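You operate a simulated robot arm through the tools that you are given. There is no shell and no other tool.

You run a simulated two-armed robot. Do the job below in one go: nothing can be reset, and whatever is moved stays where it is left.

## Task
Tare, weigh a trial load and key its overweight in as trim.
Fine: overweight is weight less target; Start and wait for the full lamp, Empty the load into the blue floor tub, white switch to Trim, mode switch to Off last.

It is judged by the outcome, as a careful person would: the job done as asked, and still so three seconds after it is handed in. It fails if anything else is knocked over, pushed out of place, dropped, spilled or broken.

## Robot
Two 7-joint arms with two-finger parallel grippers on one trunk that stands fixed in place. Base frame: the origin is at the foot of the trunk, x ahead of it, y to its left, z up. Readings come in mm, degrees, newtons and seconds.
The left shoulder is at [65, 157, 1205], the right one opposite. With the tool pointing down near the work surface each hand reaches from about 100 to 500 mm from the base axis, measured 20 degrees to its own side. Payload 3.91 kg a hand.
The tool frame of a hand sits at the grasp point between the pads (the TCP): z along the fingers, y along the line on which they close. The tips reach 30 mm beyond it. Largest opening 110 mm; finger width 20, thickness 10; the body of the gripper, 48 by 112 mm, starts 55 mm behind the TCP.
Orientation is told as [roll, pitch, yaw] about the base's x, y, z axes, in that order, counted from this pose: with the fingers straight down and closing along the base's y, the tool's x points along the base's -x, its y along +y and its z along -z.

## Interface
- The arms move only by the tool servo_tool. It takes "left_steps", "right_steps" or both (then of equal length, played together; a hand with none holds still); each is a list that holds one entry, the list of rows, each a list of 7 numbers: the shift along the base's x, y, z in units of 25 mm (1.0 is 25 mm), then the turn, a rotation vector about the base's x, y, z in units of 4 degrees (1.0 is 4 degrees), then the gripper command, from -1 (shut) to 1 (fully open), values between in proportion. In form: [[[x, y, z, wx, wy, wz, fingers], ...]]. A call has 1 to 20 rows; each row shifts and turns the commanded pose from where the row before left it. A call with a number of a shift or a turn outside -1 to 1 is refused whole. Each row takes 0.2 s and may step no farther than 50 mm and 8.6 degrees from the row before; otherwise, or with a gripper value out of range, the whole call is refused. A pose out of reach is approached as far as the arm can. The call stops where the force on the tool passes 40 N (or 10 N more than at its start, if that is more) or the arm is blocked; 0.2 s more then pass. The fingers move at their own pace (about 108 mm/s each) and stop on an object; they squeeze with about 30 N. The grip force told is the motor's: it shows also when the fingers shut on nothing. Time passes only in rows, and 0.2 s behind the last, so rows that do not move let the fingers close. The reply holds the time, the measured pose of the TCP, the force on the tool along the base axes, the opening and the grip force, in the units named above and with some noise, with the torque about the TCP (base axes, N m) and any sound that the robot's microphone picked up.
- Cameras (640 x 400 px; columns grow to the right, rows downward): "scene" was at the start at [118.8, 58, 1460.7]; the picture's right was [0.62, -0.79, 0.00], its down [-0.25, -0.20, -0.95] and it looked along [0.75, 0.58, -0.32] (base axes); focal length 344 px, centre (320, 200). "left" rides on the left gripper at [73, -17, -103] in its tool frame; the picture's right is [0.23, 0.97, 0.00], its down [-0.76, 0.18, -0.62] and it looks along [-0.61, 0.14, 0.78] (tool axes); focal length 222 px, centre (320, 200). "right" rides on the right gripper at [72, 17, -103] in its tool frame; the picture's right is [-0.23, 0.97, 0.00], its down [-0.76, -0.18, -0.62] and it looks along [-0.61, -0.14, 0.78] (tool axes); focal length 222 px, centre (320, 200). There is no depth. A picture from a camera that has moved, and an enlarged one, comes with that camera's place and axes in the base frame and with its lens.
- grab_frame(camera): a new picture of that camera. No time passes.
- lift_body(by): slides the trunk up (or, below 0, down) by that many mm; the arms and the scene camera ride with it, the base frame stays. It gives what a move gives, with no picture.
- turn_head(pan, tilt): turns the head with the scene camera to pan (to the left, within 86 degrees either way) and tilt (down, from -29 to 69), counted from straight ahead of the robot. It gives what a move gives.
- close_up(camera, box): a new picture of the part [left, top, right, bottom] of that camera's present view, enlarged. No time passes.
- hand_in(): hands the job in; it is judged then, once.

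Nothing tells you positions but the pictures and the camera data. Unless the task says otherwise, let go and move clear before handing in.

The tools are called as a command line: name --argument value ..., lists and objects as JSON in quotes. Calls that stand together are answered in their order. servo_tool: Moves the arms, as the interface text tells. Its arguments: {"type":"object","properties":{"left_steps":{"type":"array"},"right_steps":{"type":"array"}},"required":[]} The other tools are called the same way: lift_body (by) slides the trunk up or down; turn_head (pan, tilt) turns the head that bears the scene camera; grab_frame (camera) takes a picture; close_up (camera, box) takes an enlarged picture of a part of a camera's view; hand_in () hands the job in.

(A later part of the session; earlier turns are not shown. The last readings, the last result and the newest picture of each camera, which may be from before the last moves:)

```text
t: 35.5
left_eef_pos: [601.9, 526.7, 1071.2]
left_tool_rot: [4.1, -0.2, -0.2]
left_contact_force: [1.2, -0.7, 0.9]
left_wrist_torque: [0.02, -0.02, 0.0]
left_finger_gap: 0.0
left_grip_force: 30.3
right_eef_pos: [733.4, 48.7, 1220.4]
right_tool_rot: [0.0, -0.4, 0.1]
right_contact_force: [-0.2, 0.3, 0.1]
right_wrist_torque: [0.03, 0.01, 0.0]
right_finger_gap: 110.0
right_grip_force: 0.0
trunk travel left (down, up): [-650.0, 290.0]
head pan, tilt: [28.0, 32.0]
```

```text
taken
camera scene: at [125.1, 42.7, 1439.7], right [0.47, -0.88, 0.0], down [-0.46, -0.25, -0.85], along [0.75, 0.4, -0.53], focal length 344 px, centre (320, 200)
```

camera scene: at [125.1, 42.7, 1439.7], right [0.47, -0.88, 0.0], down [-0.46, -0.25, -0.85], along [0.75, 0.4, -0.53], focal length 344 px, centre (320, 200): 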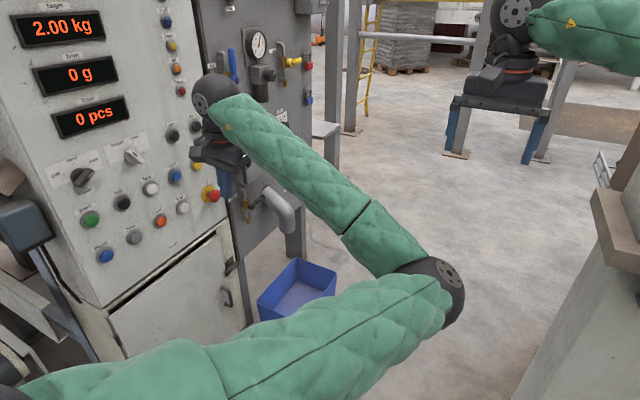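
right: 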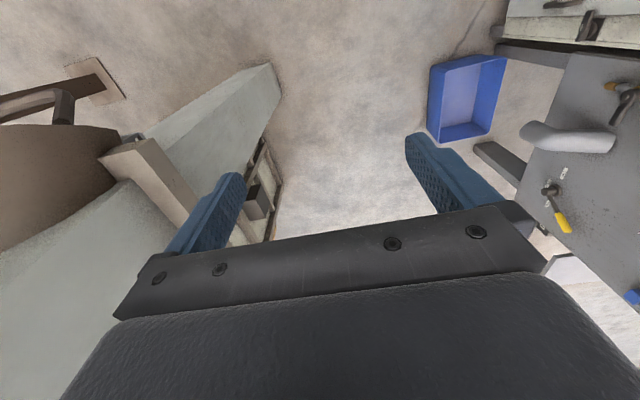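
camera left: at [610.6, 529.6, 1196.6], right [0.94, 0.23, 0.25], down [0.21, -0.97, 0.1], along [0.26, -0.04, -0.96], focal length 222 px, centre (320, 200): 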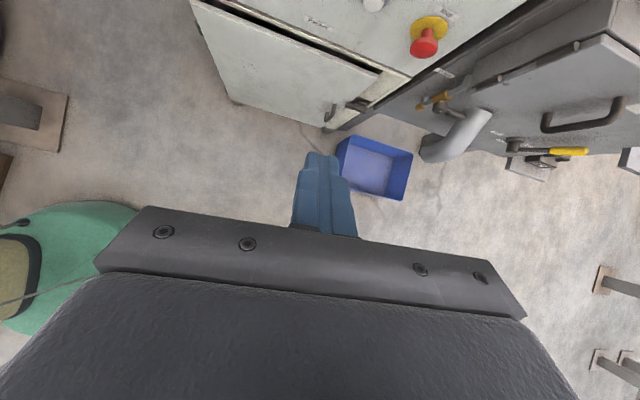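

Back at neutral orientation. Now I roll +86° about x so the fingers point at the panel.

servo_tool --left_steps '[[[0, 0, 0, 1, 0, 0, -1], [0, 0, 0, 1, 0, 0, -1], [0, 0, 0, 1, 0, 0, -1], [0, 0, 0, 1, 0, 0, -1], [0, 0, 0, 1, 0, 0, -1], [0, 0, 0, 1, 0, 0, -1], [0, 0, 0, 1, 0, 0, -1], [0, 0, 0, 1, 0, 0, -1], [0, 0, 0, 1, 0, 0, -1], [0, 0, 0, 1, 0, 0, -1], [0, 0, 0, 1, 0, 0, -1], [0, 0, 0, 1, 0, 0, -1], [0, 0, 0, 1, 0, 0, -1], [0, 0, 0, 1, 0, 0, -1], [0, 0, 0, 1, 0, 0, -1], [0, 0, 0, 1, 0, 0, -1], [0, 0, 0, 1, 0, 0, -1], [0, 0, 0, 1, 0, 0, -1], [0, 0, 0, 1, 0, 0, -1], [0, 0, 0, 1, 0, 0, -1]]]'

grab_frame --camera "scene"

grab_frame --camera "left"

```text
t: 38.1
left_eef_pos: [604.6, 549.0, 1154.8]
left_tool_rot: [52.3, -8.5, 2.0]
left_contact_force: [-0.2, 0.6, 0.8]
left_wrist_torque: [0.03, -0.01, -0.04]
left_finger_gap: 0.0
left_grip_force: 30.5
right_eef_pos: [732.8, 47.1, 1220.1]
right_tool_rot: [0.0, -0.6, -0.1]
right_contact_force: [-0.5, 0.2, 0.0]
right_wrist_torque: [0.03, 0.01, 0.02]
right_finger_gap: 110.0
right_grip_force: 0.1
trunk travel left (down, up): [-650.0, 290.0]
head pan, tilt: [28.0, 32.0]
stopped in row 13 (left hand): the arm was blocked; the commanded pose is now the measured one
```

```text
taken
camera scene: at [125.6, 42.7, 1438.6], right [0.47, -0.88, 0.0], down [-0.47, -0.25, -0.85], along [0.75, 0.4, -0.53], focal length 344 px, centre (320, 200)
```

scene: 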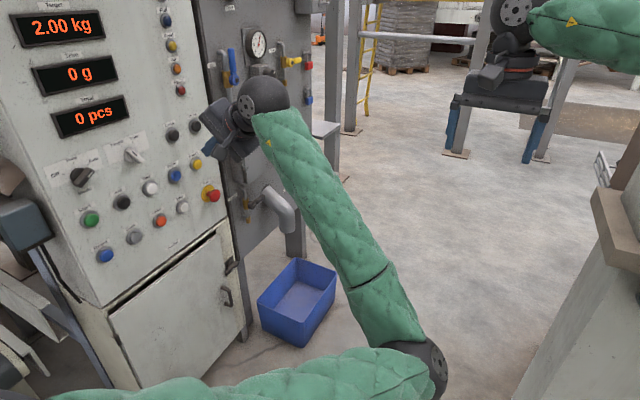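

```text
taken
camera left: at [527.5, 454.2, 1193.5], right [-0.36, 0.58, 0.73], down [0.69, -0.36, 0.63], along [0.63, 0.73, -0.27], focal length 222 px, centre (320, 200)
```

left: 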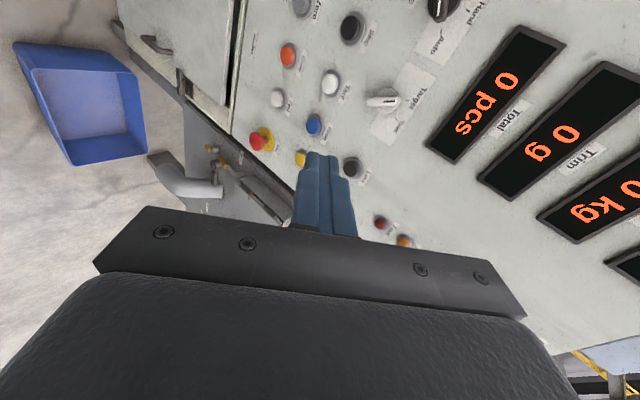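

It was blocked at about 52° of roll. I'll move the right arm back out of the way, shift the left hand lower and nearer the panel, and roll further there.

servo_tool --right_steps '[[[-0.7, -1, 0, 0, 0, 0, -1], [-0.7, -1, 0, 0, 0, 0, -1], [-0.7, -1, 0, 0, 0, 0, -1], [-0.7, -1, 0, 0, 0, 0, -1], [-0.7, -1, 0, 0, 0, 0, -1], [-0.7, -1, 0, 0, 0, 0, -1], [-0.7, -1, 0, 0, 0, 0, -1], [-0.7, -1, 0, 0, 0, 0, -1], [-0.7, -1, 0, 0, 0, 0, -1], [-0.7, -1, 0, 0, 0, 0, -1]]]'

servo_tool --left_steps '[[[0, 0.7, -0.7, 0, 0, 0, -1], [0, 0.7, -0.7, 0, 0, 0, -1], [0, 0.7, -0.7, 0, 0, 0, -1], [0, 0.7, -0.7, 0, 0, 0, -1], [0, 0.7, -0.7, 0, 0, 0, -1], [0, 0.7, -0.7, 0, 0, 0, -1], [0, 0, 0, 1, 0, 0, -1], [0, 0, 0, 1, 0, 0, -1], [0, 0, 0, 1, 0, 0, -1], [0, 0, 0, 1, 0, 0, -1], [0, 0, 0, 1, 0, 0, -1], [0, 0, 0, 1, 0, 0, -1], [0, 0, 0, 1, 0, 0, -1], [0, 0, 0, 1, 0, 0, -1], [0, 0, 0, 1, 0, 0, -1]]]'

grab_frame --camera "scene"

grab_frame --camera "left"

```text
t: 40.3
left_eef_pos: [607.1, 548.9, 1153.8]
left_tool_rot: [52.4, -8.1, 2.0]
left_contact_force: [-0.2, -0.6, -0.8]
left_wrist_torque: [0.02, -0.01, 0.0]
left_finger_gap: 0.1
left_grip_force: 29.7
right_eef_pos: [561.9, -204.9, 1217.1]
right_tool_rot: [0.1, -0.2, 0.0]
right_contact_force: [0.5, -0.6, 0.2]
right_wrist_torque: [0.02, -0.01, 0.0]
right_finger_gap: 0.0
right_grip_force: 29.8
trunk travel left (down, up): [-650.0, 290.0]
head pan, tilt: [28.0, 32.0]
```

```text
t: 43.5
left_eef_pos: [609.0, 651.7, 1046.7]
left_tool_rot: [88.7, -7.7, -3.4]
left_contact_force: [-0.3, 0.2, 1.3]
left_wrist_torque: [0.02, -0.02, -0.01]
left_finger_gap: 0.2
left_grip_force: 30.1
right_eef_pos: [563.0, -204.4, 1218.2]
right_tool_rot: [0.0, -0.1, 0.1]
right_contact_force: [-0.5, 0.0, 0.2]
right_wrist_torque: [-0.03, -0.05, -0.01]
right_finger_gap: 0.1
right_grip_force: 30.1
trunk travel left (down, up): [-650.0, 290.0]
head pan, tilt: [28.0, 32.0]
```

```text
taken
camera scene: at [130.8, 41.8, 1439.1], right [0.47, -0.88, 0.0], down [-0.47, -0.25, -0.85], along [0.75, 0.4, -0.53], focal length 344 px, centre (320, 200)
```

scene: 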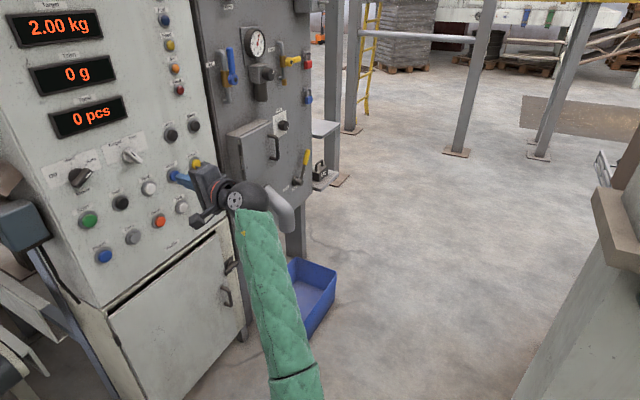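

```text
taken
camera left: at [532.0, 552.1, 1022.9], right [-0.35, 0.04, 0.93], down [0.69, -0.66, 0.29], along [0.63, 0.75, 0.2], focal length 222 px, centre (320, 200)
```

left: 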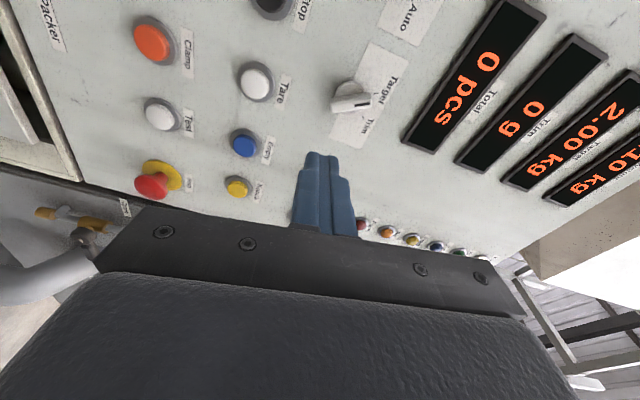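

The left hand now faces the panel. I'll take zooms from both cameras to triangulate the buttons and switches.

close_up --camera "scene" --box '[40, 110, 240, 270]'

close_up --camera "left" --box '[100, 0, 420, 200]'

```text
2.50 times, centred on (140, 190) of scene
camera zoom: at [130.8, 41.8, 1439.1], right [0.47, -0.88, 0.0], down [-0.47, -0.25, -0.85], along [0.75, 0.4, -0.53], focal length 861 px, centre (770, 225)
```

zoom: 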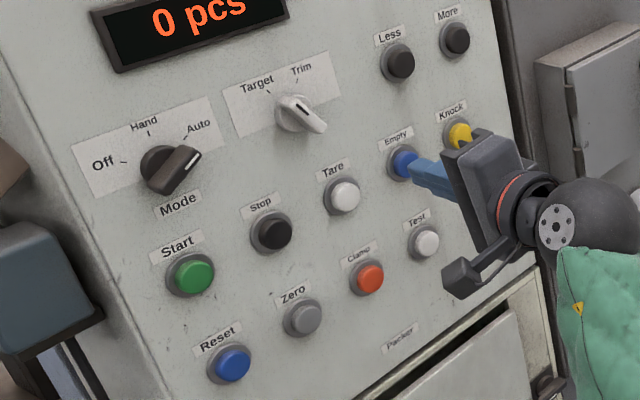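

```text
2.00 times, centred on (260, 100) of left
camera zoom: at [532.0, 552.1, 1022.9], right [-0.35, 0.04, 0.93], down [0.69, -0.66, 0.29], along [0.63, 0.75, 0.2], focal length 444 px, centre (440, 400)
```

zoom: 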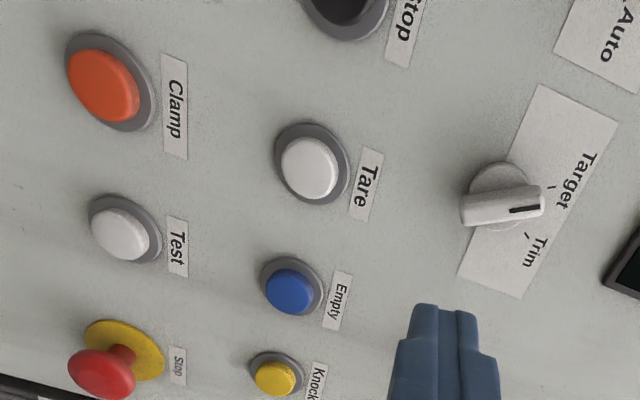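

I put the caps at y≈828. The top row (z≈970) has Start x≈458, Stop 541, Tare 628, Empty 710 and Knock 797. Less is at about [737, 1086] and More at about [818, 1086]. The mode knob is near [476, 1078] and the white switch near [606, 1075]. I'll straighten the tool and turn it in front of the mode knob for a close look.

servo_tool --left_steps '[[[-0.5, 0, 0.12, 0.3, 0, 0.85, -1], [-0.5, 0, 0.12, 0, -1, 0, -1], [-0.5, 0, 0.12, 0, -1, 0, -1], [-0.5, 0, 0.12, 0, -1, 0, -1], [-0.5, 0, 0.12, 0, -1, 0, -1], [-0.5, 0, 0.12, 0, -1, 0, -1], [-0.5, 0, 0.12, 0, -1, 0, -1], [-0.5, 0, 0.12, 0, -1, 0, -1], [-0.5, 0, 0.12, 0, -1, 0, -1], [-0.5, 0, 0.12, 0, -0.25, 0, -1], [0, 0, 0, 0, 0, 0, -1]]]'

grab_frame --camera "left"

grab_frame --camera "scene"

```text
t: 45.9
left_eef_pos: [477.7, 662.7, 1090.3]
left_tool_rot: [92.3, -40.7, -0.8]
left_contact_force: [0.2, 0.4, 0.5]
left_wrist_torque: [-0.03, 0.04, -0.01]
left_finger_gap: 0.0
left_grip_force: 29.6
right_eef_pos: [563.2, -204.1, 1216.3]
right_tool_rot: [0.0, -0.2, 0.0]
right_contact_force: [-0.5, -0.3, 0.3]
right_wrist_torque: [0.02, -0.01, 0.05]
right_finger_gap: 0.0
right_grip_force: 29.3
trunk travel left (down, up): [-650.0, 290.0]
head pan, tilt: [28.0, 32.0]
```

```text
taken
camera left: at [433.0, 560.3, 1027.0], right [-0.81, -0.03, 0.59], down [0.47, -0.64, 0.61], along [0.36, 0.77, 0.53], focal length 222 px, centre (320, 200)
```

left: 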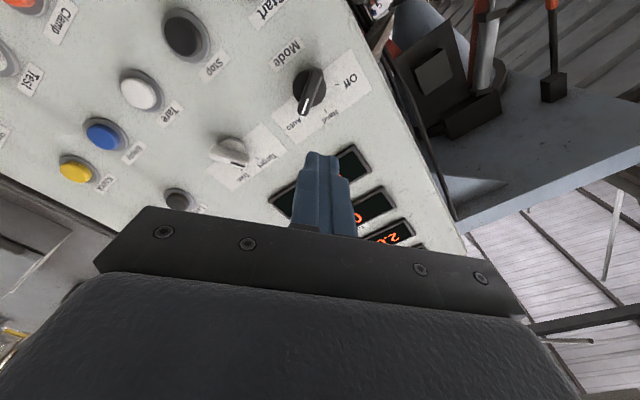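

```text
taken
camera scene: at [130.9, 41.6, 1439.0], right [0.47, -0.88, 0.0], down [-0.47, -0.25, -0.85], along [0.75, 0.4, -0.53], focal length 344 px, centre (320, 200)
```

scene: 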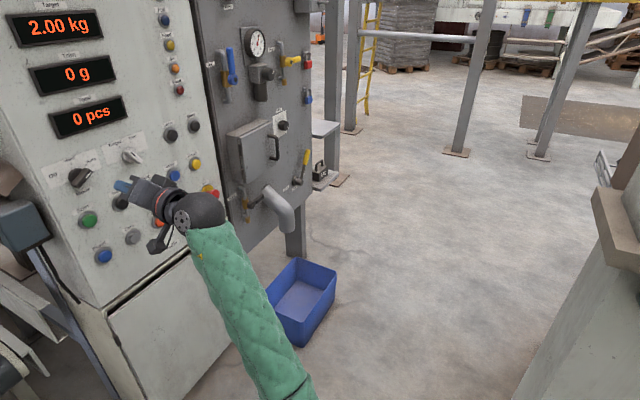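

close_up --camera "left" --box '[200, 40, 380, 190]'

close_up --camera "scene" --box '[40, 130, 160, 210]'

```text
2.67 times, centred on (290, 115) of left
camera zoom: at [433.0, 560.3, 1027.0], right [-0.81, -0.03, 0.59], down [0.47, -0.64, 0.61], along [0.36, 0.77, 0.53], focal length 592 px, centre (400, 427)
```

zoom: 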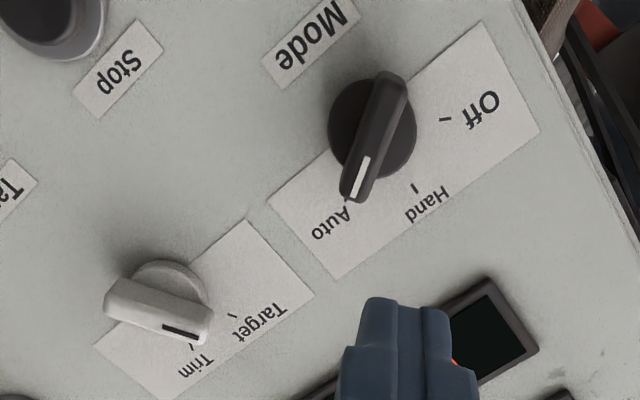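

```text
5.00 times, centred on (100, 170) of scene
camera zoom: at [130.9, 41.6, 1439.0], right [0.47, -0.88, 0.0], down [-0.47, -0.25, -0.85], along [0.75, 0.4, -0.53], focal length 1723 px, centre (1420, 350)
```

zoom: 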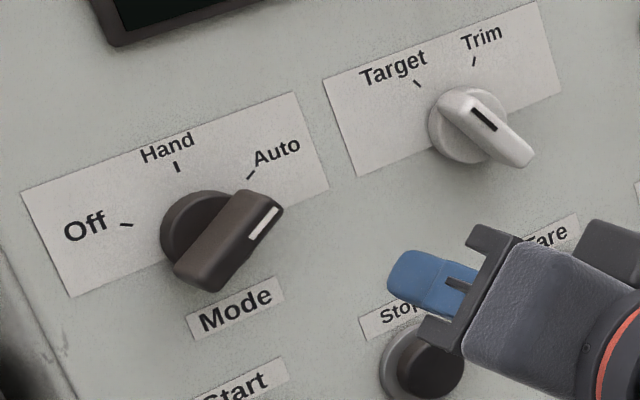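

The mode knob centre is at about [475, 838, 1076]. Its bar points about 60° clockwise (Auto), with Hand at 0° and Off at about -60°. The white switch is at Target. I'll open the fingers, align them across the bar and check before moving in.

servo_tool --left_steps '[[[-0.1, 0.5, -0.15, -0.57, 0, 0.2, 0], [0, 0.5, -0.15, 0, 1, 0, 0], [0, 0.5, -0.15, 0, 1, 0, 0], [0, 0.5, -0.12, 0, 0.7, 0, 0], [0, 0.5, 0, 0, 0, 0, 0], [0, 0.5, 0, 0, 0, 0, 0]]]'

grab_frame --camera "left"

close_up --camera "scene" --box '[40, 130, 160, 210]'

```text
t: 47.3
left_eef_pos: [481.3, 726.2, 1060.7]
left_tool_rot: [87.6, -29.8, 2.3]
left_contact_force: [-0.2, 1.3, -0.9]
left_wrist_torque: [0.01, -0.01, -0.01]
left_finger_gap: 54.9
left_grip_force: 0.1
right_eef_pos: [562.8, -204.4, 1216.9]
right_tool_rot: [0.1, -0.1, -0.1]
right_contact_force: [-0.3, 0.5, 0.1]
right_wrist_torque: [0.0, 0.01, 0.0]
right_finger_gap: 0.0
right_grip_force: 29.7
trunk travel left (down, up): [-650.0, 290.0]
head pan, tilt: [28.0, 32.0]
```

```text
taken
camera left: at [427.1, 619.8, 1015.2], right [-0.68, 0.02, 0.73], down [0.58, -0.59, 0.56], along [0.44, 0.81, 0.4], focal length 222 px, centre (320, 200)
```

left: 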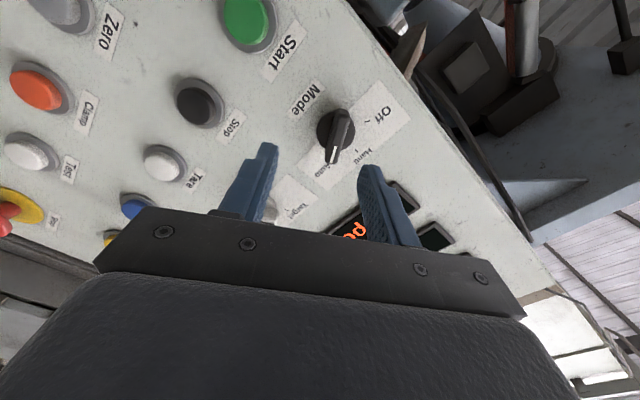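

```text
5.00 times, centred on (100, 170) of scene
camera zoom: at [130.8, 42.0, 1439.0], right [0.47, -0.88, 0.0], down [-0.47, -0.25, -0.85], along [0.75, 0.4, -0.53], focal length 1723 px, centre (1420, 350)
```

zoom: 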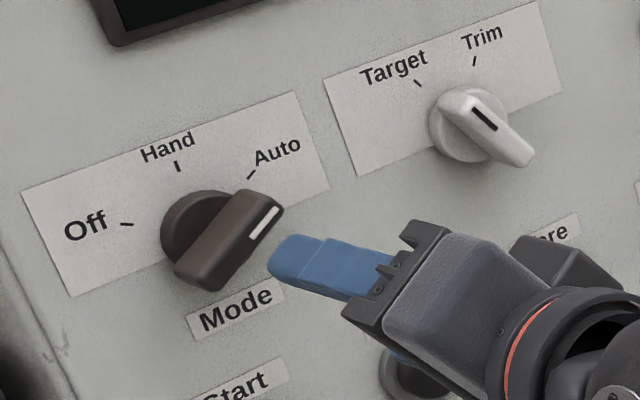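

The knob centre is confirmed near [475, 838, 1077]. I'll fine-align and take another look from close by.

servo_tool --left_steps '[[[-0.13, 0.2, 0.32, 0.26, 0, -0.14, 0], [-0.13, 0.2, 0.32, 0.26, 0, -0.14, 0], [0, 0.2, 0, 0, 0, 0, 0], [0, 0, 0, 0, 0, 0, 0]]]'

grab_frame --camera "left"

close_up --camera "scene" --box '[40, 130, 160, 210]'

```text
t: 48.3
left_eef_pos: [475.5, 740.0, 1078.4]
left_tool_rot: [89.9, -29.9, -0.2]
left_contact_force: [0.2, -0.2, -0.6]
left_wrist_torque: [0.0, 0.02, 0.01]
left_finger_gap: 55.3
left_grip_force: 0.1
right_eef_pos: [562.7, -204.5, 1217.5]
right_tool_rot: [0.0, -0.1, 0.0]
right_contact_force: [0.7, 0.6, -0.1]
right_wrist_torque: [0.0, -0.01, 0.0]
right_finger_gap: 0.2
right_grip_force: 30.0
trunk travel left (down, up): [-650.0, 290.0]
head pan, tilt: [28.0, 32.0]
```

```text
taken
camera left: at [418.9, 636.4, 1028.7], right [-0.68, 0.0, 0.73], down [0.57, -0.62, 0.53], along [0.46, 0.78, 0.42], focal length 222 px, centre (320, 200)
```

left: 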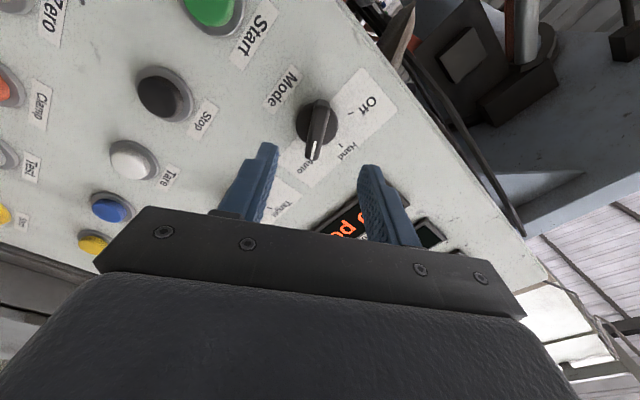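

```text
5.00 times, centred on (100, 170) of scene
camera zoom: at [130.7, 41.6, 1439.1], right [0.47, -0.88, 0.0], down [-0.47, -0.25, -0.85], along [0.75, 0.4, -0.53], focal length 1723 px, centre (1420, 350)
```

zoom: 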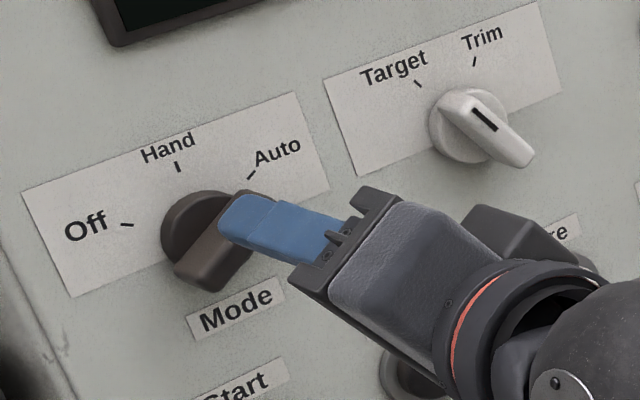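

Aligned: the bar sits centred between the fingers. Moving in and closing gently on the bar.

servo_tool --left_steps '[[[0, 0.5, 0, 0, 0, 0, 0], [0, 0.5, 0, 0, 0, 0, 0], [0, 0.5, 0, 0, 0, 0, 0], [0, 0.5, 0, 0, 0, 0, 0], [0, 0.2, 0, 0, 0, 0, 0], [0, 0, 0, 0, 0, 0, 0]]]'

grab_frame --camera "left"

close_up --camera "scene" --box '[40, 130, 160, 210]'

```text
t: 49.7
left_eef_pos: [475.7, 796.9, 1078.2]
left_tool_rot: [89.9, -29.9, -0.1]
left_contact_force: [-0.2, -0.2, 0.2]
left_wrist_torque: [0.03, 0.02, -0.01]
left_finger_gap: 55.0
left_grip_force: 0.1
right_eef_pos: [562.1, -203.7, 1216.3]
right_tool_rot: [0.0, -0.1, 0.0]
right_contact_force: [-0.5, 0.8, -0.4]
right_wrist_torque: [0.01, -0.03, 0.0]
right_finger_gap: 0.1
right_grip_force: 30.4
trunk travel left (down, up): [-650.0, 290.0]
head pan, tilt: [28.0, 32.0]
```

```text
taken
camera left: at [420.5, 693.6, 1027.5], right [-0.68, 0.0, 0.73], down [0.57, -0.62, 0.53], along [0.46, 0.78, 0.42], focal length 222 px, centre (320, 200)
```

left: 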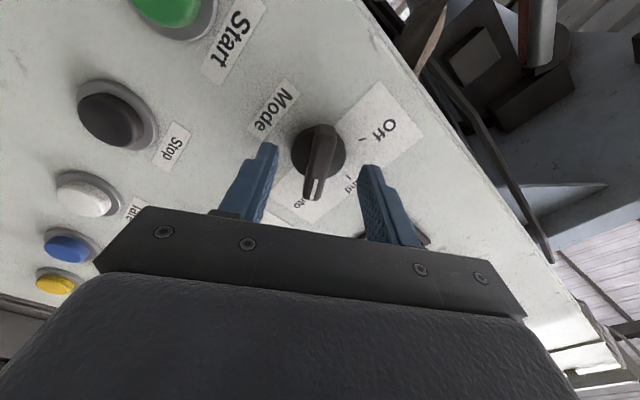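

```text
5.00 times, centred on (100, 170) of scene
camera zoom: at [130.8, 41.7, 1439.1], right [0.47, -0.88, 0.0], down [-0.47, -0.25, -0.85], along [0.75, 0.4, -0.53], focal length 1723 px, centre (1420, 350)
```

zoom: 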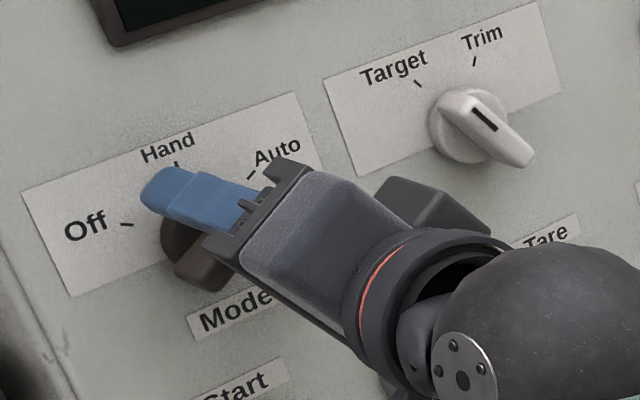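

servo_tool --left_steps '[[[0, 0, 0, 0, 0, 0, -0.4], [0, 0, 0, 0, 0, 0, -0.8], [0, 0, 0, 0, 0, 0, -1], [0, 0, 0, 0, 0, 0, -1]]]'

grab_frame --camera "left"

```text
t: 50.7
left_eef_pos: [477.4, 798.0, 1075.1]
left_tool_rot: [89.9, -29.8, 0.0]
left_contact_force: [0.1, -6.1, -12.8]
left_wrist_torque: [0.29, -0.16, -0.34]
left_finger_gap: 12.8
left_grip_force: 45.1
right_eef_pos: [564.1, -204.0, 1216.3]
right_tool_rot: [-0.1, -0.1, 0.1]
right_contact_force: [-0.2, -0.8, -0.7]
right_wrist_torque: [0.02, -0.01, -0.01]
right_finger_gap: 0.0
right_grip_force: 29.8
trunk travel left (down, up): [-650.0, 290.0]
head pan, tilt: [28.0, 32.0]
```

```text
taken
camera left: at [421.2, 693.6, 1026.4], right [-0.68, 0.0, 0.73], down [0.57, -0.62, 0.53], along [0.46, 0.78, 0.42], focal length 222 px, centre (320, 200)
```

left: 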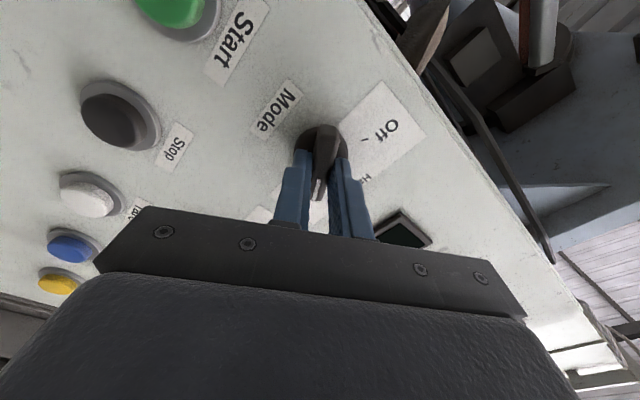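

The bar is gripped (12.8 mm thick). I re-centre the command on the knob axis and turn it counterclockwise towards Hand.

servo_tool --left_steps '[[[0.07, 0, -0.12, 0, 0, 0, -1], [0, 0, 0, 0, -1, 0, -1], [0, 0, 0, 0, -1, 0, -1], [0, 0, 0, 0, -1, 0, -1], [0, 0, 0, 0, -1, 0, -1], [0, 0, 0, 0, -1, 0, -1], [0, 0, 0, 0, -1, 0, -1], [0, 0, 0, 0, -1, 0, -1], [0, 0, 0, 0, -1, 0, -1]]]'

grab_frame --camera "left"

```text
t: 52.4
left_eef_pos: [476.2, 797.6, 1076.4]
left_tool_rot: [90.4, -55.2, -0.2]
left_contact_force: [-4.5, 12.8, 9.5]
left_wrist_torque: [-0.85, 0.04, 0.69]
left_finger_gap: 13.0
left_grip_force: 45.1
right_eef_pos: [561.3, -204.4, 1216.2]
right_tool_rot: [-0.1, -0.1, 0.0]
right_contact_force: [0.6, 0.4, -0.5]
right_wrist_torque: [0.02, 0.01, 0.04]
right_finger_gap: 0.0
right_grip_force: 30.1
trunk travel left (down, up): [-650.0, 290.0]
head pan, tilt: [28.0, 32.0]
stopped in row 8 (left hand): the force on the tool passed its limit at 44 N (the readings are from after the stop); the commanded pose is now the measured one
```

```text
taken
camera left: at [447.8, 693.7, 1007.9], right [-0.93, 0.0, 0.37], down [0.29, -0.63, 0.72], along [0.23, 0.78, 0.58], focal length 222 px, centre (320, 200)
```

left: 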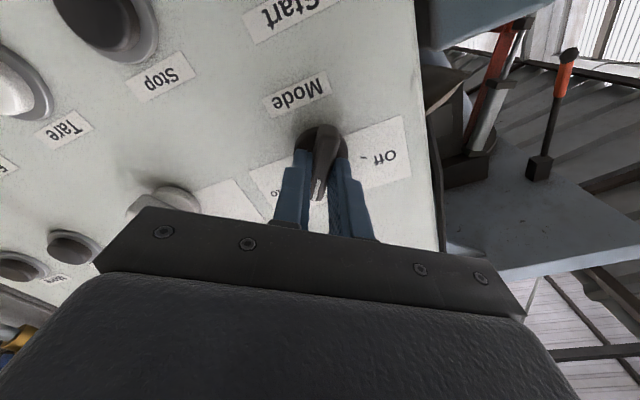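

The knob turned about 25° with the fingers before side force stopped the move. I'll carry on in smaller steps.

servo_tool --left_steps '[[[0, 0, 0, 0, 0, 0, -1], [0, 0, 0, 0, -0.7, 0, -1], [0, 0, 0, 0, -0.7, 0, -1], [0, 0, 0, 0, -0.7, 0, -1], [0, 0, 0, 0, -0.7, 0, -1], [0, 0, 0, 0, -0.7, 0, -1]]]'

close_up --camera "left" --box '[230, 70, 430, 240]'

```text
t: 53.8
left_eef_pos: [476.2, 797.2, 1077.6]
left_tool_rot: [90.5, -69.3, -0.4]
left_contact_force: [-15.2, 19.8, 11.2]
left_wrist_torque: [0.92, 0.06, -0.18]
left_finger_gap: 13.0
left_grip_force: 45.3
right_eef_pos: [561.5, -203.2, 1216.7]
right_tool_rot: [0.0, -0.2, 0.0]
right_contact_force: [0.6, -0.1, -0.5]
right_wrist_torque: [0.0, -0.05, 0.01]
right_finger_gap: 0.0
right_grip_force: 29.8
trunk travel left (down, up): [-650.0, 290.0]
head pan, tilt: [28.0, 32.0]
```

```text
2.35 times, centred on (330, 155) of left
camera zoom: at [465.0, 693.7, 1003.6], right [-0.99, 0.0, 0.13], down [0.1, -0.63, 0.77], along [0.08, 0.78, 0.62], focal length 523 px, centre (296, 306)
```

zoom: 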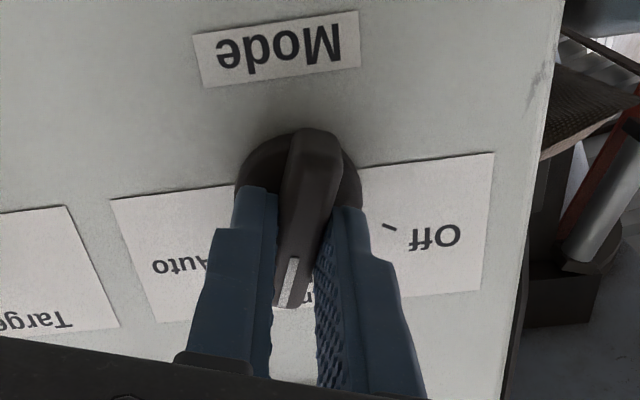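

The bar is now at about +20° from vertical, so I carry on the last 20° while easing the side force.

servo_tool --left_steps '[[[-0.08, 0.06, 0.06, 0, 0, 0, -1], [0, 0, 0, 0, -0.7, 0, -1], [0, 0, 0, 0, -0.7, 0, -1], [0, 0, 0, 0, -0.7, 0, -1], [0, 0, 0, 0, -0.7, 0, -1], [0, 0, 0, 0, -0.7, 0, -1], [0, 0, 0, 0, -0.7, 0, -1], [0, 0, 0, 0, -0.7, 0, -1]]]'

close_up --camera "left" --box '[230, 70, 430, 240]'

```text
t: 55.4
left_eef_pos: [475.9, 797.7, 1078.0]
left_tool_rot: [90.5, -84.1, -0.4]
left_contact_force: [-8.8, -9.2, -6.6]
left_wrist_torque: [0.71, 0.03, 0.25]
left_finger_gap: 12.6
left_grip_force: 44.6
right_eef_pos: [563.2, -204.2, 1215.7]
right_tool_rot: [0.2, -0.1, -0.1]
right_contact_force: [0.2, -0.4, -0.4]
right_wrist_torque: [-0.02, 0.02, -0.01]
right_finger_gap: 0.0
right_grip_force: 29.6
trunk travel left (down, up): [-650.0, 290.0]
head pan, tilt: [28.0, 32.0]
stopped in row 7 (left hand): the force on the tool passed its limit at 42 N (the readings are from after the stop); the commanded pose is now the measured one
```

```text
2.35 times, centred on (330, 155) of left
camera zoom: at [483.6, 693.6, 1004.0], right [-0.99, 0.0, -0.13], down [-0.1, -0.62, 0.78], along [-0.08, 0.78, 0.62], focal length 523 px, centre (296, 306)
```

zoom: 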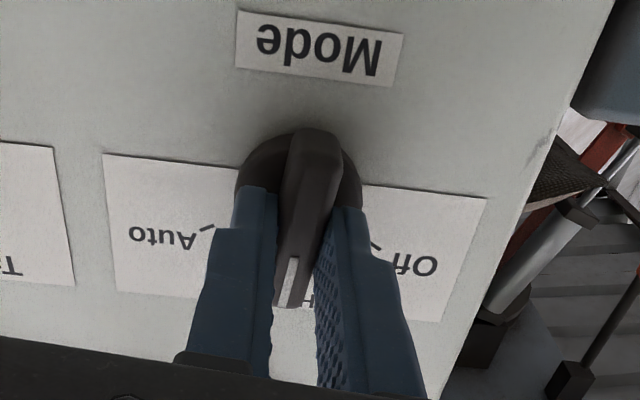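

servo_tool --left_steps '[[[0, 0, 0, 0, 0, 0, -1], [0, 0, 0, 0, -0.5, 0, -1], [0, 0, 0, 0, -0.5, 0, -1], [0, 0, 0, 0, -0.5, 0, -1]]]'

servo_tool --left_steps '[[[0, 0, 0, 0, 0, 0, -0.5], [0, 0, 0, 0, 0, 0, 0], [0, 0, 0, 0, 0, 0, 0], [0, 0, 0, 0, 0, 0, 0]]]'

close_up --camera "left" --box '[230, 70, 430, 240]'

grab_frame --camera "scene"

```text
t: 56.4
left_eef_pos: [474.5, 796.4, 1077.6]
left_tool_rot: [-101.6, -89.9, -168.5]
left_contact_force: [-9.4, -6.4, -6.4]
left_wrist_torque: [-0.98, 0.03, 0.08]
left_finger_gap: 13.1
left_grip_force: 44.8
right_eef_pos: [562.8, -205.5, 1217.4]
right_tool_rot: [0.0, -0.1, 0.0]
right_contact_force: [0.3, -0.1, -0.3]
right_wrist_torque: [-0.02, -0.02, 0.01]
right_finger_gap: 0.0
right_grip_force: 30.2
trunk travel left (down, up): [-650.0, 290.0]
head pan, tilt: [28.0, 32.0]
```

```text
t: 57.4
left_eef_pos: [474.8, 797.8, 1078.8]
left_tool_rot: [-110.7, -89.9, -159.3]
left_contact_force: [0.1, 0.2, -0.6]
left_wrist_torque: [-0.01, 0.02, 0.02]
left_finger_gap: 54.9
left_grip_force: 0.0
right_eef_pos: [562.2, -202.9, 1217.5]
right_tool_rot: [0.0, -0.1, 0.0]
right_contact_force: [-0.6, 0.3, -1.1]
right_wrist_torque: [0.03, -0.05, -0.01]
right_finger_gap: 0.0
right_grip_force: 29.7
trunk travel left (down, up): [-650.0, 290.0]
head pan, tilt: [28.0, 32.0]
```

```text
2.35 times, centred on (330, 155) of left
camera zoom: at [491.6, 693.5, 1005.4], right [-0.97, 0.0, -0.23], down [-0.18, -0.62, 0.76], along [-0.14, 0.78, 0.61], focal length 523 px, centre (296, 306)
```

zoom: 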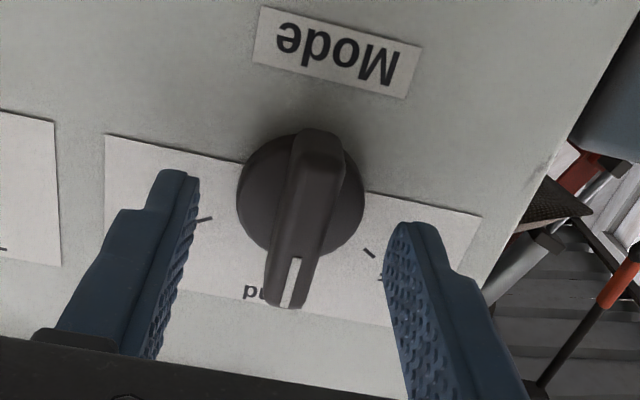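

```text
taken
camera scene: at [130.8, 41.7, 1439.1], right [0.47, -0.88, 0.0], down [-0.47, -0.25, -0.85], along [0.75, 0.4, -0.53], focal length 344 px, centre (320, 200)
```

scene: 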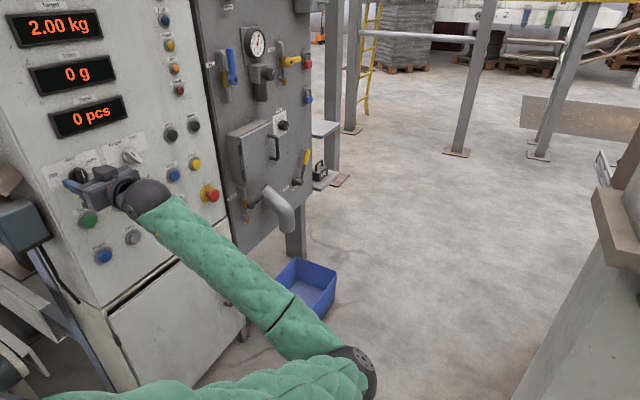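

The mode switch is at Hand. I back off, close the fingers, move in front of Tare and turn the head to see the displays and lamps.

servo_tool --left_steps '[[[0, -0.8, 0, 0, 0, 0, 0], [0, -0.8, 0, 0, 0, 0, 0], [0, -0.8, 0, 0, 0, 0, 0], [0, -0.8, 0, 0, 0, 0, -1], [0.77, 0, -0.54, 0, 0, 0, -1], [0.77, 0, -0.54, 0, 0, 0, -1], [0.77, 0, -0.54, 0, 0, 0, -1], [0.77, 0, -0.54, 0, 0, 0, -1], [0.77, 0, -0.54, 0, 0, 0, -1], [0.77, 0, -0.54, 0, 0, 0, -1], [0.77, 0, -0.54, 0, 0, 0, -1], [0.77, 0, -0.54, 0, 0, 0, -1], [0, 0, 0, 0, 0, 0, -1]]]'

turn_head --pan 52 --tilt 22

grab_frame --camera "scene"

grab_frame --camera "left"

```text
t: 60.1
left_eef_pos: [626.3, 729.0, 986.0]
left_tool_rot: [-124.2, -88.6, -144.8]
left_contact_force: [0.9, -0.4, 0.0]
left_wrist_torque: [0.0, 0.01, -0.04]
left_finger_gap: 0.4
left_grip_force: 30.3
right_eef_pos: [562.8, -204.9, 1216.5]
right_tool_rot: [0.0, -0.1, 0.0]
right_contact_force: [0.7, -0.4, 0.5]
right_wrist_torque: [-0.02, 0.02, -0.01]
right_finger_gap: 0.1
right_grip_force: 30.3
trunk travel left (down, up): [-650.0, 290.0]
head pan, tilt: [28.0, 32.0]
```

```text
t: 61.0
left_eef_pos: [626.2, 729.2, 984.6]
left_tool_rot: [-136.4, -88.7, -132.6]
left_contact_force: [0.4, 0.1, 0.4]
left_wrist_torque: [-0.01, -0.01, 0.01]
left_finger_gap: 0.1
left_grip_force: 29.7
right_eef_pos: [563.7, -203.9, 1217.6]
right_tool_rot: [0.1, -0.2, 0.0]
right_contact_force: [0.3, 0.0, -1.3]
right_wrist_torque: [0.02, 0.03, 0.0]
right_finger_gap: 0.0
right_grip_force: 30.4
trunk travel left (down, up): [-650.0, 290.0]
head pan, tilt: [52.0, 22.0]
```

```text
taken
camera scene: at [108.9, 72.6, 1455.0], right [0.79, -0.62, 0.0], down [-0.23, -0.3, -0.93], along [0.57, 0.73, -0.38], focal length 344 px, centre (320, 200)
```

scene: 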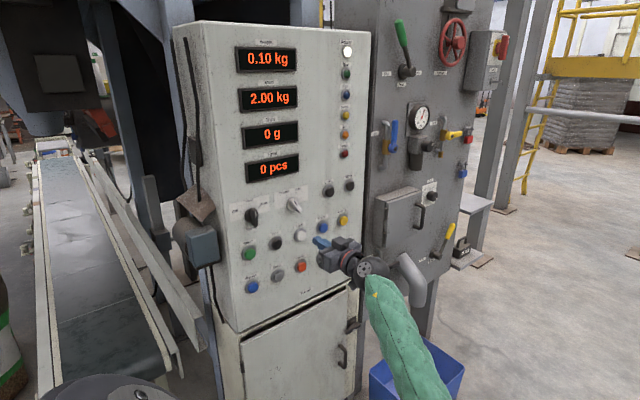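

```text
taken
camera left: at [644.8, 627.6, 912.4], right [-0.97, -0.01, -0.24], down [-0.18, -0.64, 0.75], along [-0.16, 0.77, 0.62], focal length 222 px, centre (320, 200)
```

left: 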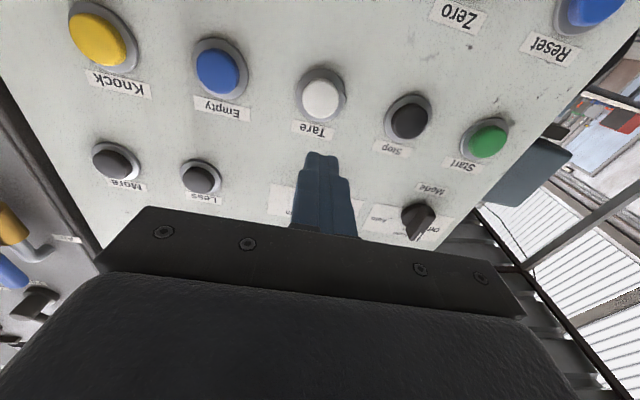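

I have a clear view of Tare at about [630, 828, 966]. Approaching it now.

servo_tool --left_steps '[[[0, 0.6, -0.14, 0, 0, 0, -1], [0, 0.6, 0, 0, 0, 0, -1], [0, 0.6, 0, 0, 0, 0, -1], [0, 0.6, 0, 0, 0, 0, -1], [0, 0.3, 0, 0, 0, 0, -1], [0, 0, 0, 0, 0, 0, -1]]]'

grab_frame --camera "left"

close_up --camera "scene" --box '[220, 180, 380, 290]'

```text
t: 62.4
left_eef_pos: [630.4, 785.9, 965.6]
left_tool_rot: [-112.7, -90.0, -157.6]
left_contact_force: [0.1, -0.2, -0.5]
left_wrist_torque: [0.02, 0.01, 0.0]
left_finger_gap: 0.0
left_grip_force: 30.3
right_eef_pos: [562.7, -204.7, 1216.3]
right_tool_rot: [0.0, -0.1, -0.1]
right_contact_force: [0.2, -0.3, 0.2]
right_wrist_torque: [-0.01, 0.02, -0.01]
right_finger_gap: 0.2
right_grip_force: 29.7
trunk travel left (down, up): [-650.0, 290.0]
head pan, tilt: [52.0, 22.0]
```

```text
taken
camera left: at [646.1, 681.6, 894.1], right [-0.97, 0.0, -0.23], down [-0.18, -0.62, 0.76], along [-0.14, 0.78, 0.61], focal length 222 px, centre (320, 200)
```

left: 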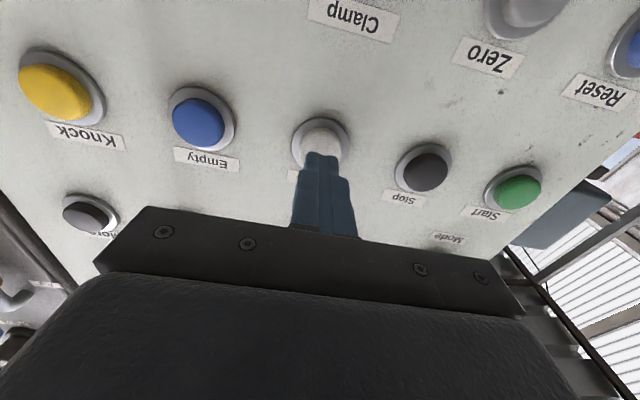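

```text
3.64 times, centred on (300, 235) of scene
camera zoom: at [108.9, 72.6, 1455.0], right [0.79, -0.62, 0.0], down [-0.23, -0.29, -0.93], along [0.57, 0.73, -0.37], focal length 1253 px, centre (393, 73)
```

zoom: 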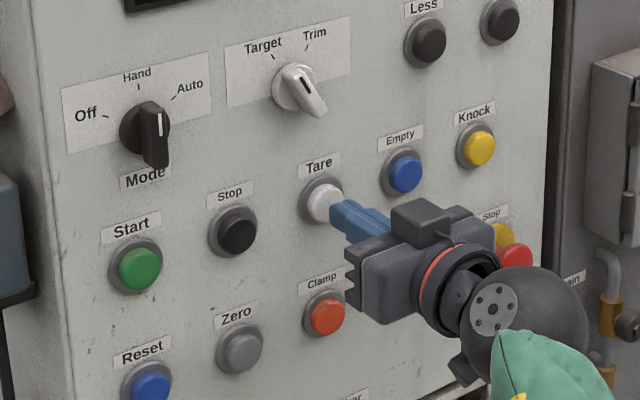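

Tip is about 12 mm from the Tare cap and aligned, so I press in small steps.

servo_tool --left_steps '[[[0, 0.2, 0, 0, 0, 0, -1], [0, 0.2, 0, 0, 0, 0, -1], [0, 0.2, 0, 0, 0, 0, -1]]]'

grab_frame --camera "scene"

```text
t: 63.2
left_eef_pos: [630.0, 800.0, 968.8]
left_tool_rot: [-117.0, -89.9, -152.9]
left_contact_force: [-2.1, -1.8, 0.2]
left_wrist_torque: [-0.04, 0.01, 0.08]
left_finger_gap: 0.3
left_grip_force: 29.7
right_eef_pos: [563.1, -204.9, 1217.1]
right_tool_rot: [0.0, -0.2, 0.0]
right_contact_force: [0.4, 0.2, -0.6]
right_wrist_torque: [0.0, -0.02, -0.05]
right_finger_gap: 0.0
right_grip_force: 30.0
trunk travel left (down, up): [-650.0, 290.0]
head pan, tilt: [52.0, 22.0]
heard: click
```

```text
taken
camera scene: at [108.7, 72.6, 1455.1], right [0.79, -0.62, 0.0], down [-0.23, -0.29, -0.93], along [0.57, 0.73, -0.37], focal length 344 px, centre (320, 200)
```

scene: 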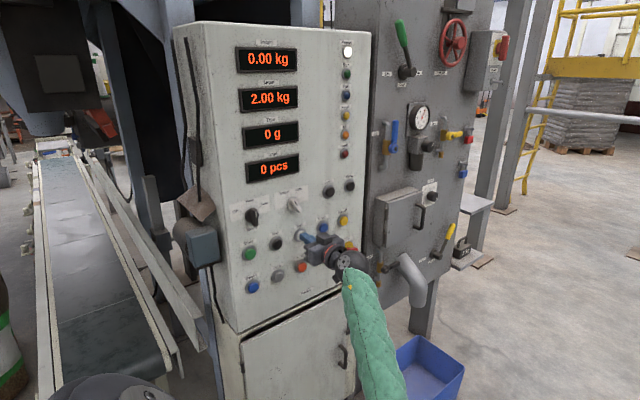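

Tared: Weight shows 0.00 kg. I move to Start at about [458, 828, 970].

servo_tool --left_steps '[[[0, -0.8, 0, 0, 0, 0, -1], [0, -0.6, 0, 0, 0, 0, -1], [-0.85, 0, 0, 0, 0, 0, -1], [-0.85, 0, 0, 0, 0, 0, -1], [-0.85, 0, 0, 0, 0, 0, -1], [-0.85, 0, 0, 0, 0, 0, -1], [-0.85, 0, 0, 0, 0, 0, -1], [-0.85, 0, 0, 0, 0, 0, -1], [-0.85, 0, 0, 0, 0, 0, -1], [-0.85, 0, 0, 0, 0, 0, -1], [0, 0.4, 0, 0, 0, 0, -1], [0, 0.4, 0, 0, 0, 0, -1], [0, 0, 0, 0, 0, 0, -1]]]'

grab_frame --camera "left"

grab_frame --camera "scene"

```text
t: 66.0
left_eef_pos: [459.0, 785.2, 964.6]
left_tool_rot: [-113.4, -89.9, -156.6]
left_contact_force: [-0.7, 0.5, -0.5]
left_wrist_torque: [-0.02, 0.03, 0.0]
left_finger_gap: 0.1
left_grip_force: 29.9
right_eef_pos: [563.3, -203.4, 1216.8]
right_tool_rot: [0.1, -0.1, 0.0]
right_contact_force: [0.6, 0.7, -0.8]
right_wrist_torque: [0.02, 0.01, 0.0]
right_finger_gap: 0.0
right_grip_force: 29.7
trunk travel left (down, up): [-650.0, 290.0]
head pan, tilt: [52.0, 22.0]
```

```text
taken
camera left: at [476.1, 681.7, 892.4], right [-0.97, 0.0, -0.23], down [-0.18, -0.62, 0.76], along [-0.14, 0.78, 0.61], focal length 222 px, centre (320, 200)
```

left: 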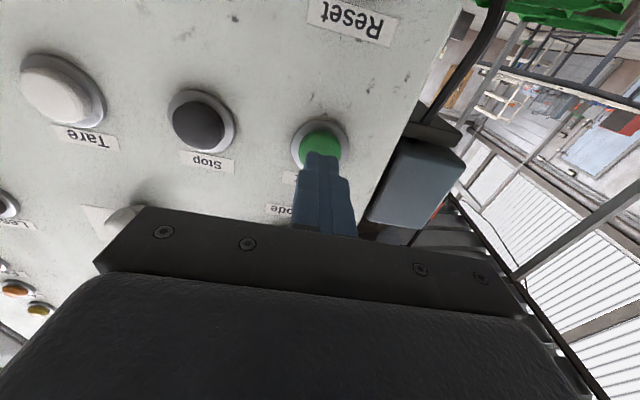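

```text
taken
camera scene: at [108.9, 72.5, 1455.0], right [0.79, -0.62, 0.0], down [-0.23, -0.29, -0.93], along [0.57, 0.73, -0.37], focal length 344 px, centre (320, 200)
```

scene: 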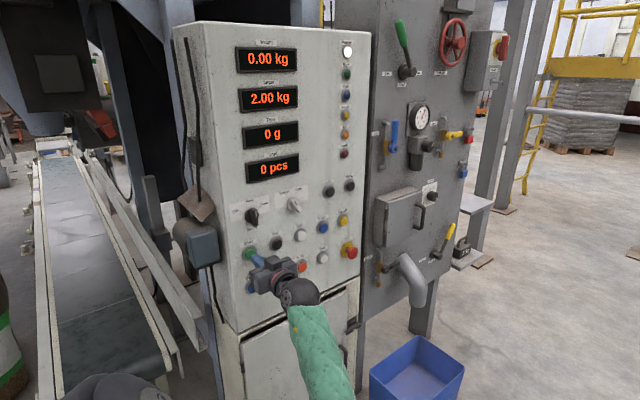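

Aligned the same way as for Tare. Pressing Start and watching the displays.

servo_tool --left_steps '[[[0, 0.2, 0, 0, 0, 0, -1], [0, 0.2, 0, 0, 0, 0, -1], [0, 0.2, 0, 0, 0, 0, -1]]]'

grab_frame --camera "scene"

```text
t: 66.8
left_eef_pos: [460.0, 800.8, 965.9]
left_tool_rot: [-120.6, -89.8, -149.3]
left_contact_force: [0.2, -3.0, 0.4]
left_wrist_torque: [0.04, -0.01, 0.01]
left_finger_gap: 0.0
left_grip_force: 30.0
right_eef_pos: [562.0, -204.6, 1217.0]
right_tool_rot: [0.1, 0.0, 0.1]
right_contact_force: [0.1, 0.0, -0.2]
right_wrist_torque: [-0.01, 0.01, 0.0]
right_finger_gap: 0.0
right_grip_force: 30.8
trunk travel left (down, up): [-650.0, 290.0]
head pan, tilt: [52.0, 22.0]
heard: click
```

```text
taken
camera scene: at [108.6, 72.4, 1455.1], right [0.79, -0.62, 0.0], down [-0.23, -0.29, -0.93], along [0.57, 0.73, -0.37], focal length 344 px, centre (320, 200)
```

scene: 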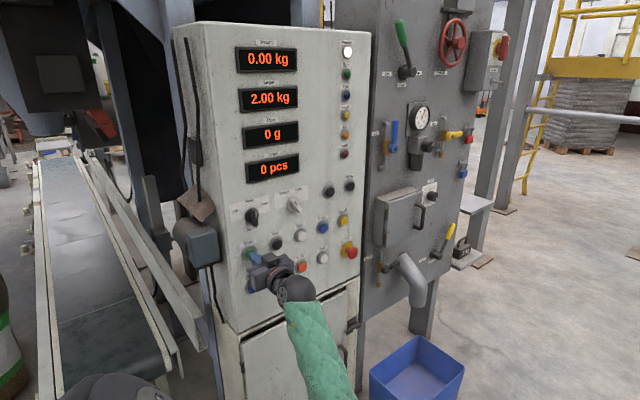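

Start clicked. I'll release it and wait, checking the displays and lamps.

servo_tool --left_steps '[[[0, -0.6, 0, 0, 0, 0, -1], [0, 0, 0, 0, 0, 0, -1]]]'

close_up --camera "scene" --box '[220, 30, 370, 200]'

```text
t: 67.4
left_eef_pos: [459.4, 785.4, 962.3]
left_tool_rot: [-91.9, -89.9, -178.2]
left_contact_force: [0.0, 0.6, 0.2]
left_wrist_torque: [0.03, -0.01, 0.0]
left_finger_gap: 0.0
left_grip_force: 29.6
right_eef_pos: [563.5, -203.8, 1217.1]
right_tool_rot: [0.1, 0.0, -0.1]
right_contact_force: [-0.6, -0.2, 0.4]
right_wrist_torque: [0.0, -0.04, 0.0]
right_finger_gap: 0.0
right_grip_force: 29.9
trunk travel left (down, up): [-650.0, 290.0]
head pan, tilt: [52.0, 22.0]
```

```text
2.35 times, centred on (295, 115) of scene
camera zoom: at [108.8, 73.5, 1455.0], right [0.79, -0.62, 0.0], down [-0.23, -0.3, -0.93], along [0.57, 0.73, -0.38], focal length 811 px, centre (379, 400)
```

zoom: 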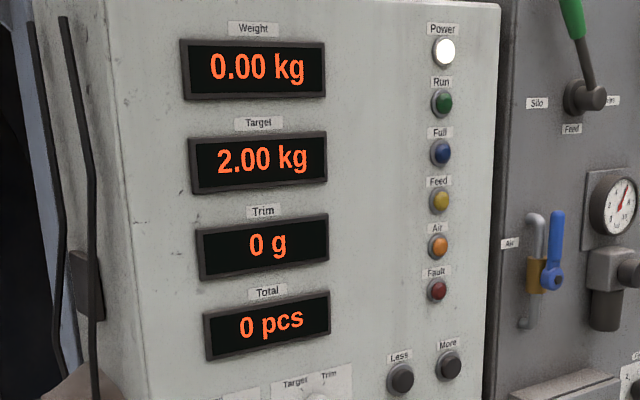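

servo_tool --left_steps '[[[0, 0, 0, 0, 0, 0, -1], [0, 0, 0, 0, 0, 0, -1], [0, 0, 0, 0, 0, 0, -1], [0, 0, 0, 0, 0, 0, -1], [0, 0, 0, 0, 0, 0, -1], [0, 0, 0, 0, 0, 0, -1], [0, 0, 0, 0, 0, 0, -1], [0, 0, 0, 0, 0, 0, -1], [0, 0, 0, 0, 0, 0, -1], [0, 0, 0, 0, 0, 0, -1]]]'

grab_frame --camera "scene"

close_up --camera "scene" --box '[220, 190, 370, 290]'

```text
t: 69.6
left_eef_pos: [459.0, 784.5, 964.7]
left_tool_rot: [-109.0, -89.9, -161.0]
left_contact_force: [-0.5, -0.1, -0.2]
left_wrist_torque: [0.01, 0.0, 0.0]
left_finger_gap: 0.0
left_grip_force: 30.2
right_eef_pos: [563.8, -205.2, 1215.8]
right_tool_rot: [0.0, -0.2, 0.0]
right_contact_force: [0.5, 0.6, 0.9]
right_wrist_torque: [-0.01, -0.01, -0.03]
right_finger_gap: 0.0
right_grip_force: 29.7
trunk travel left (down, up): [-650.0, 290.0]
head pan, tilt: [52.0, 22.0]
```

```text
taken
camera scene: at [108.8, 72.7, 1455.0], right [0.79, -0.62, 0.0], down [-0.23, -0.3, -0.93], along [0.57, 0.73, -0.37], focal length 344 px, centre (320, 200)
```

scene: 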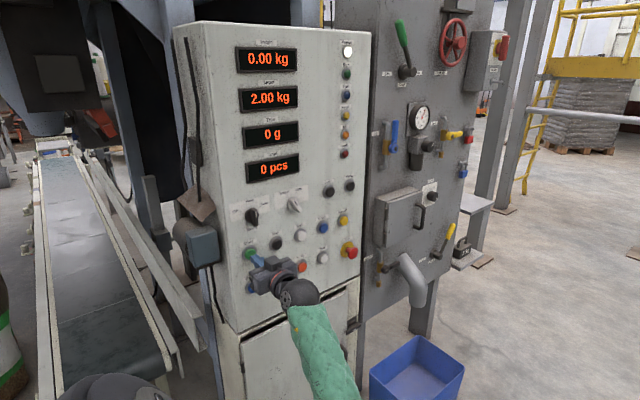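

```text
4.00 times, centred on (295, 240) of scene
camera zoom: at [108.8, 72.7, 1455.0], right [0.79, -0.62, 0.0], down [-0.23, -0.3, -0.93], along [0.57, 0.73, -0.37], focal length 1378 px, centre (420, 40)
```

zoom: 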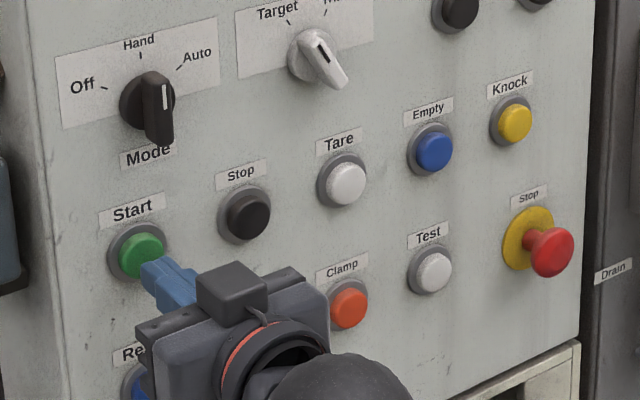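

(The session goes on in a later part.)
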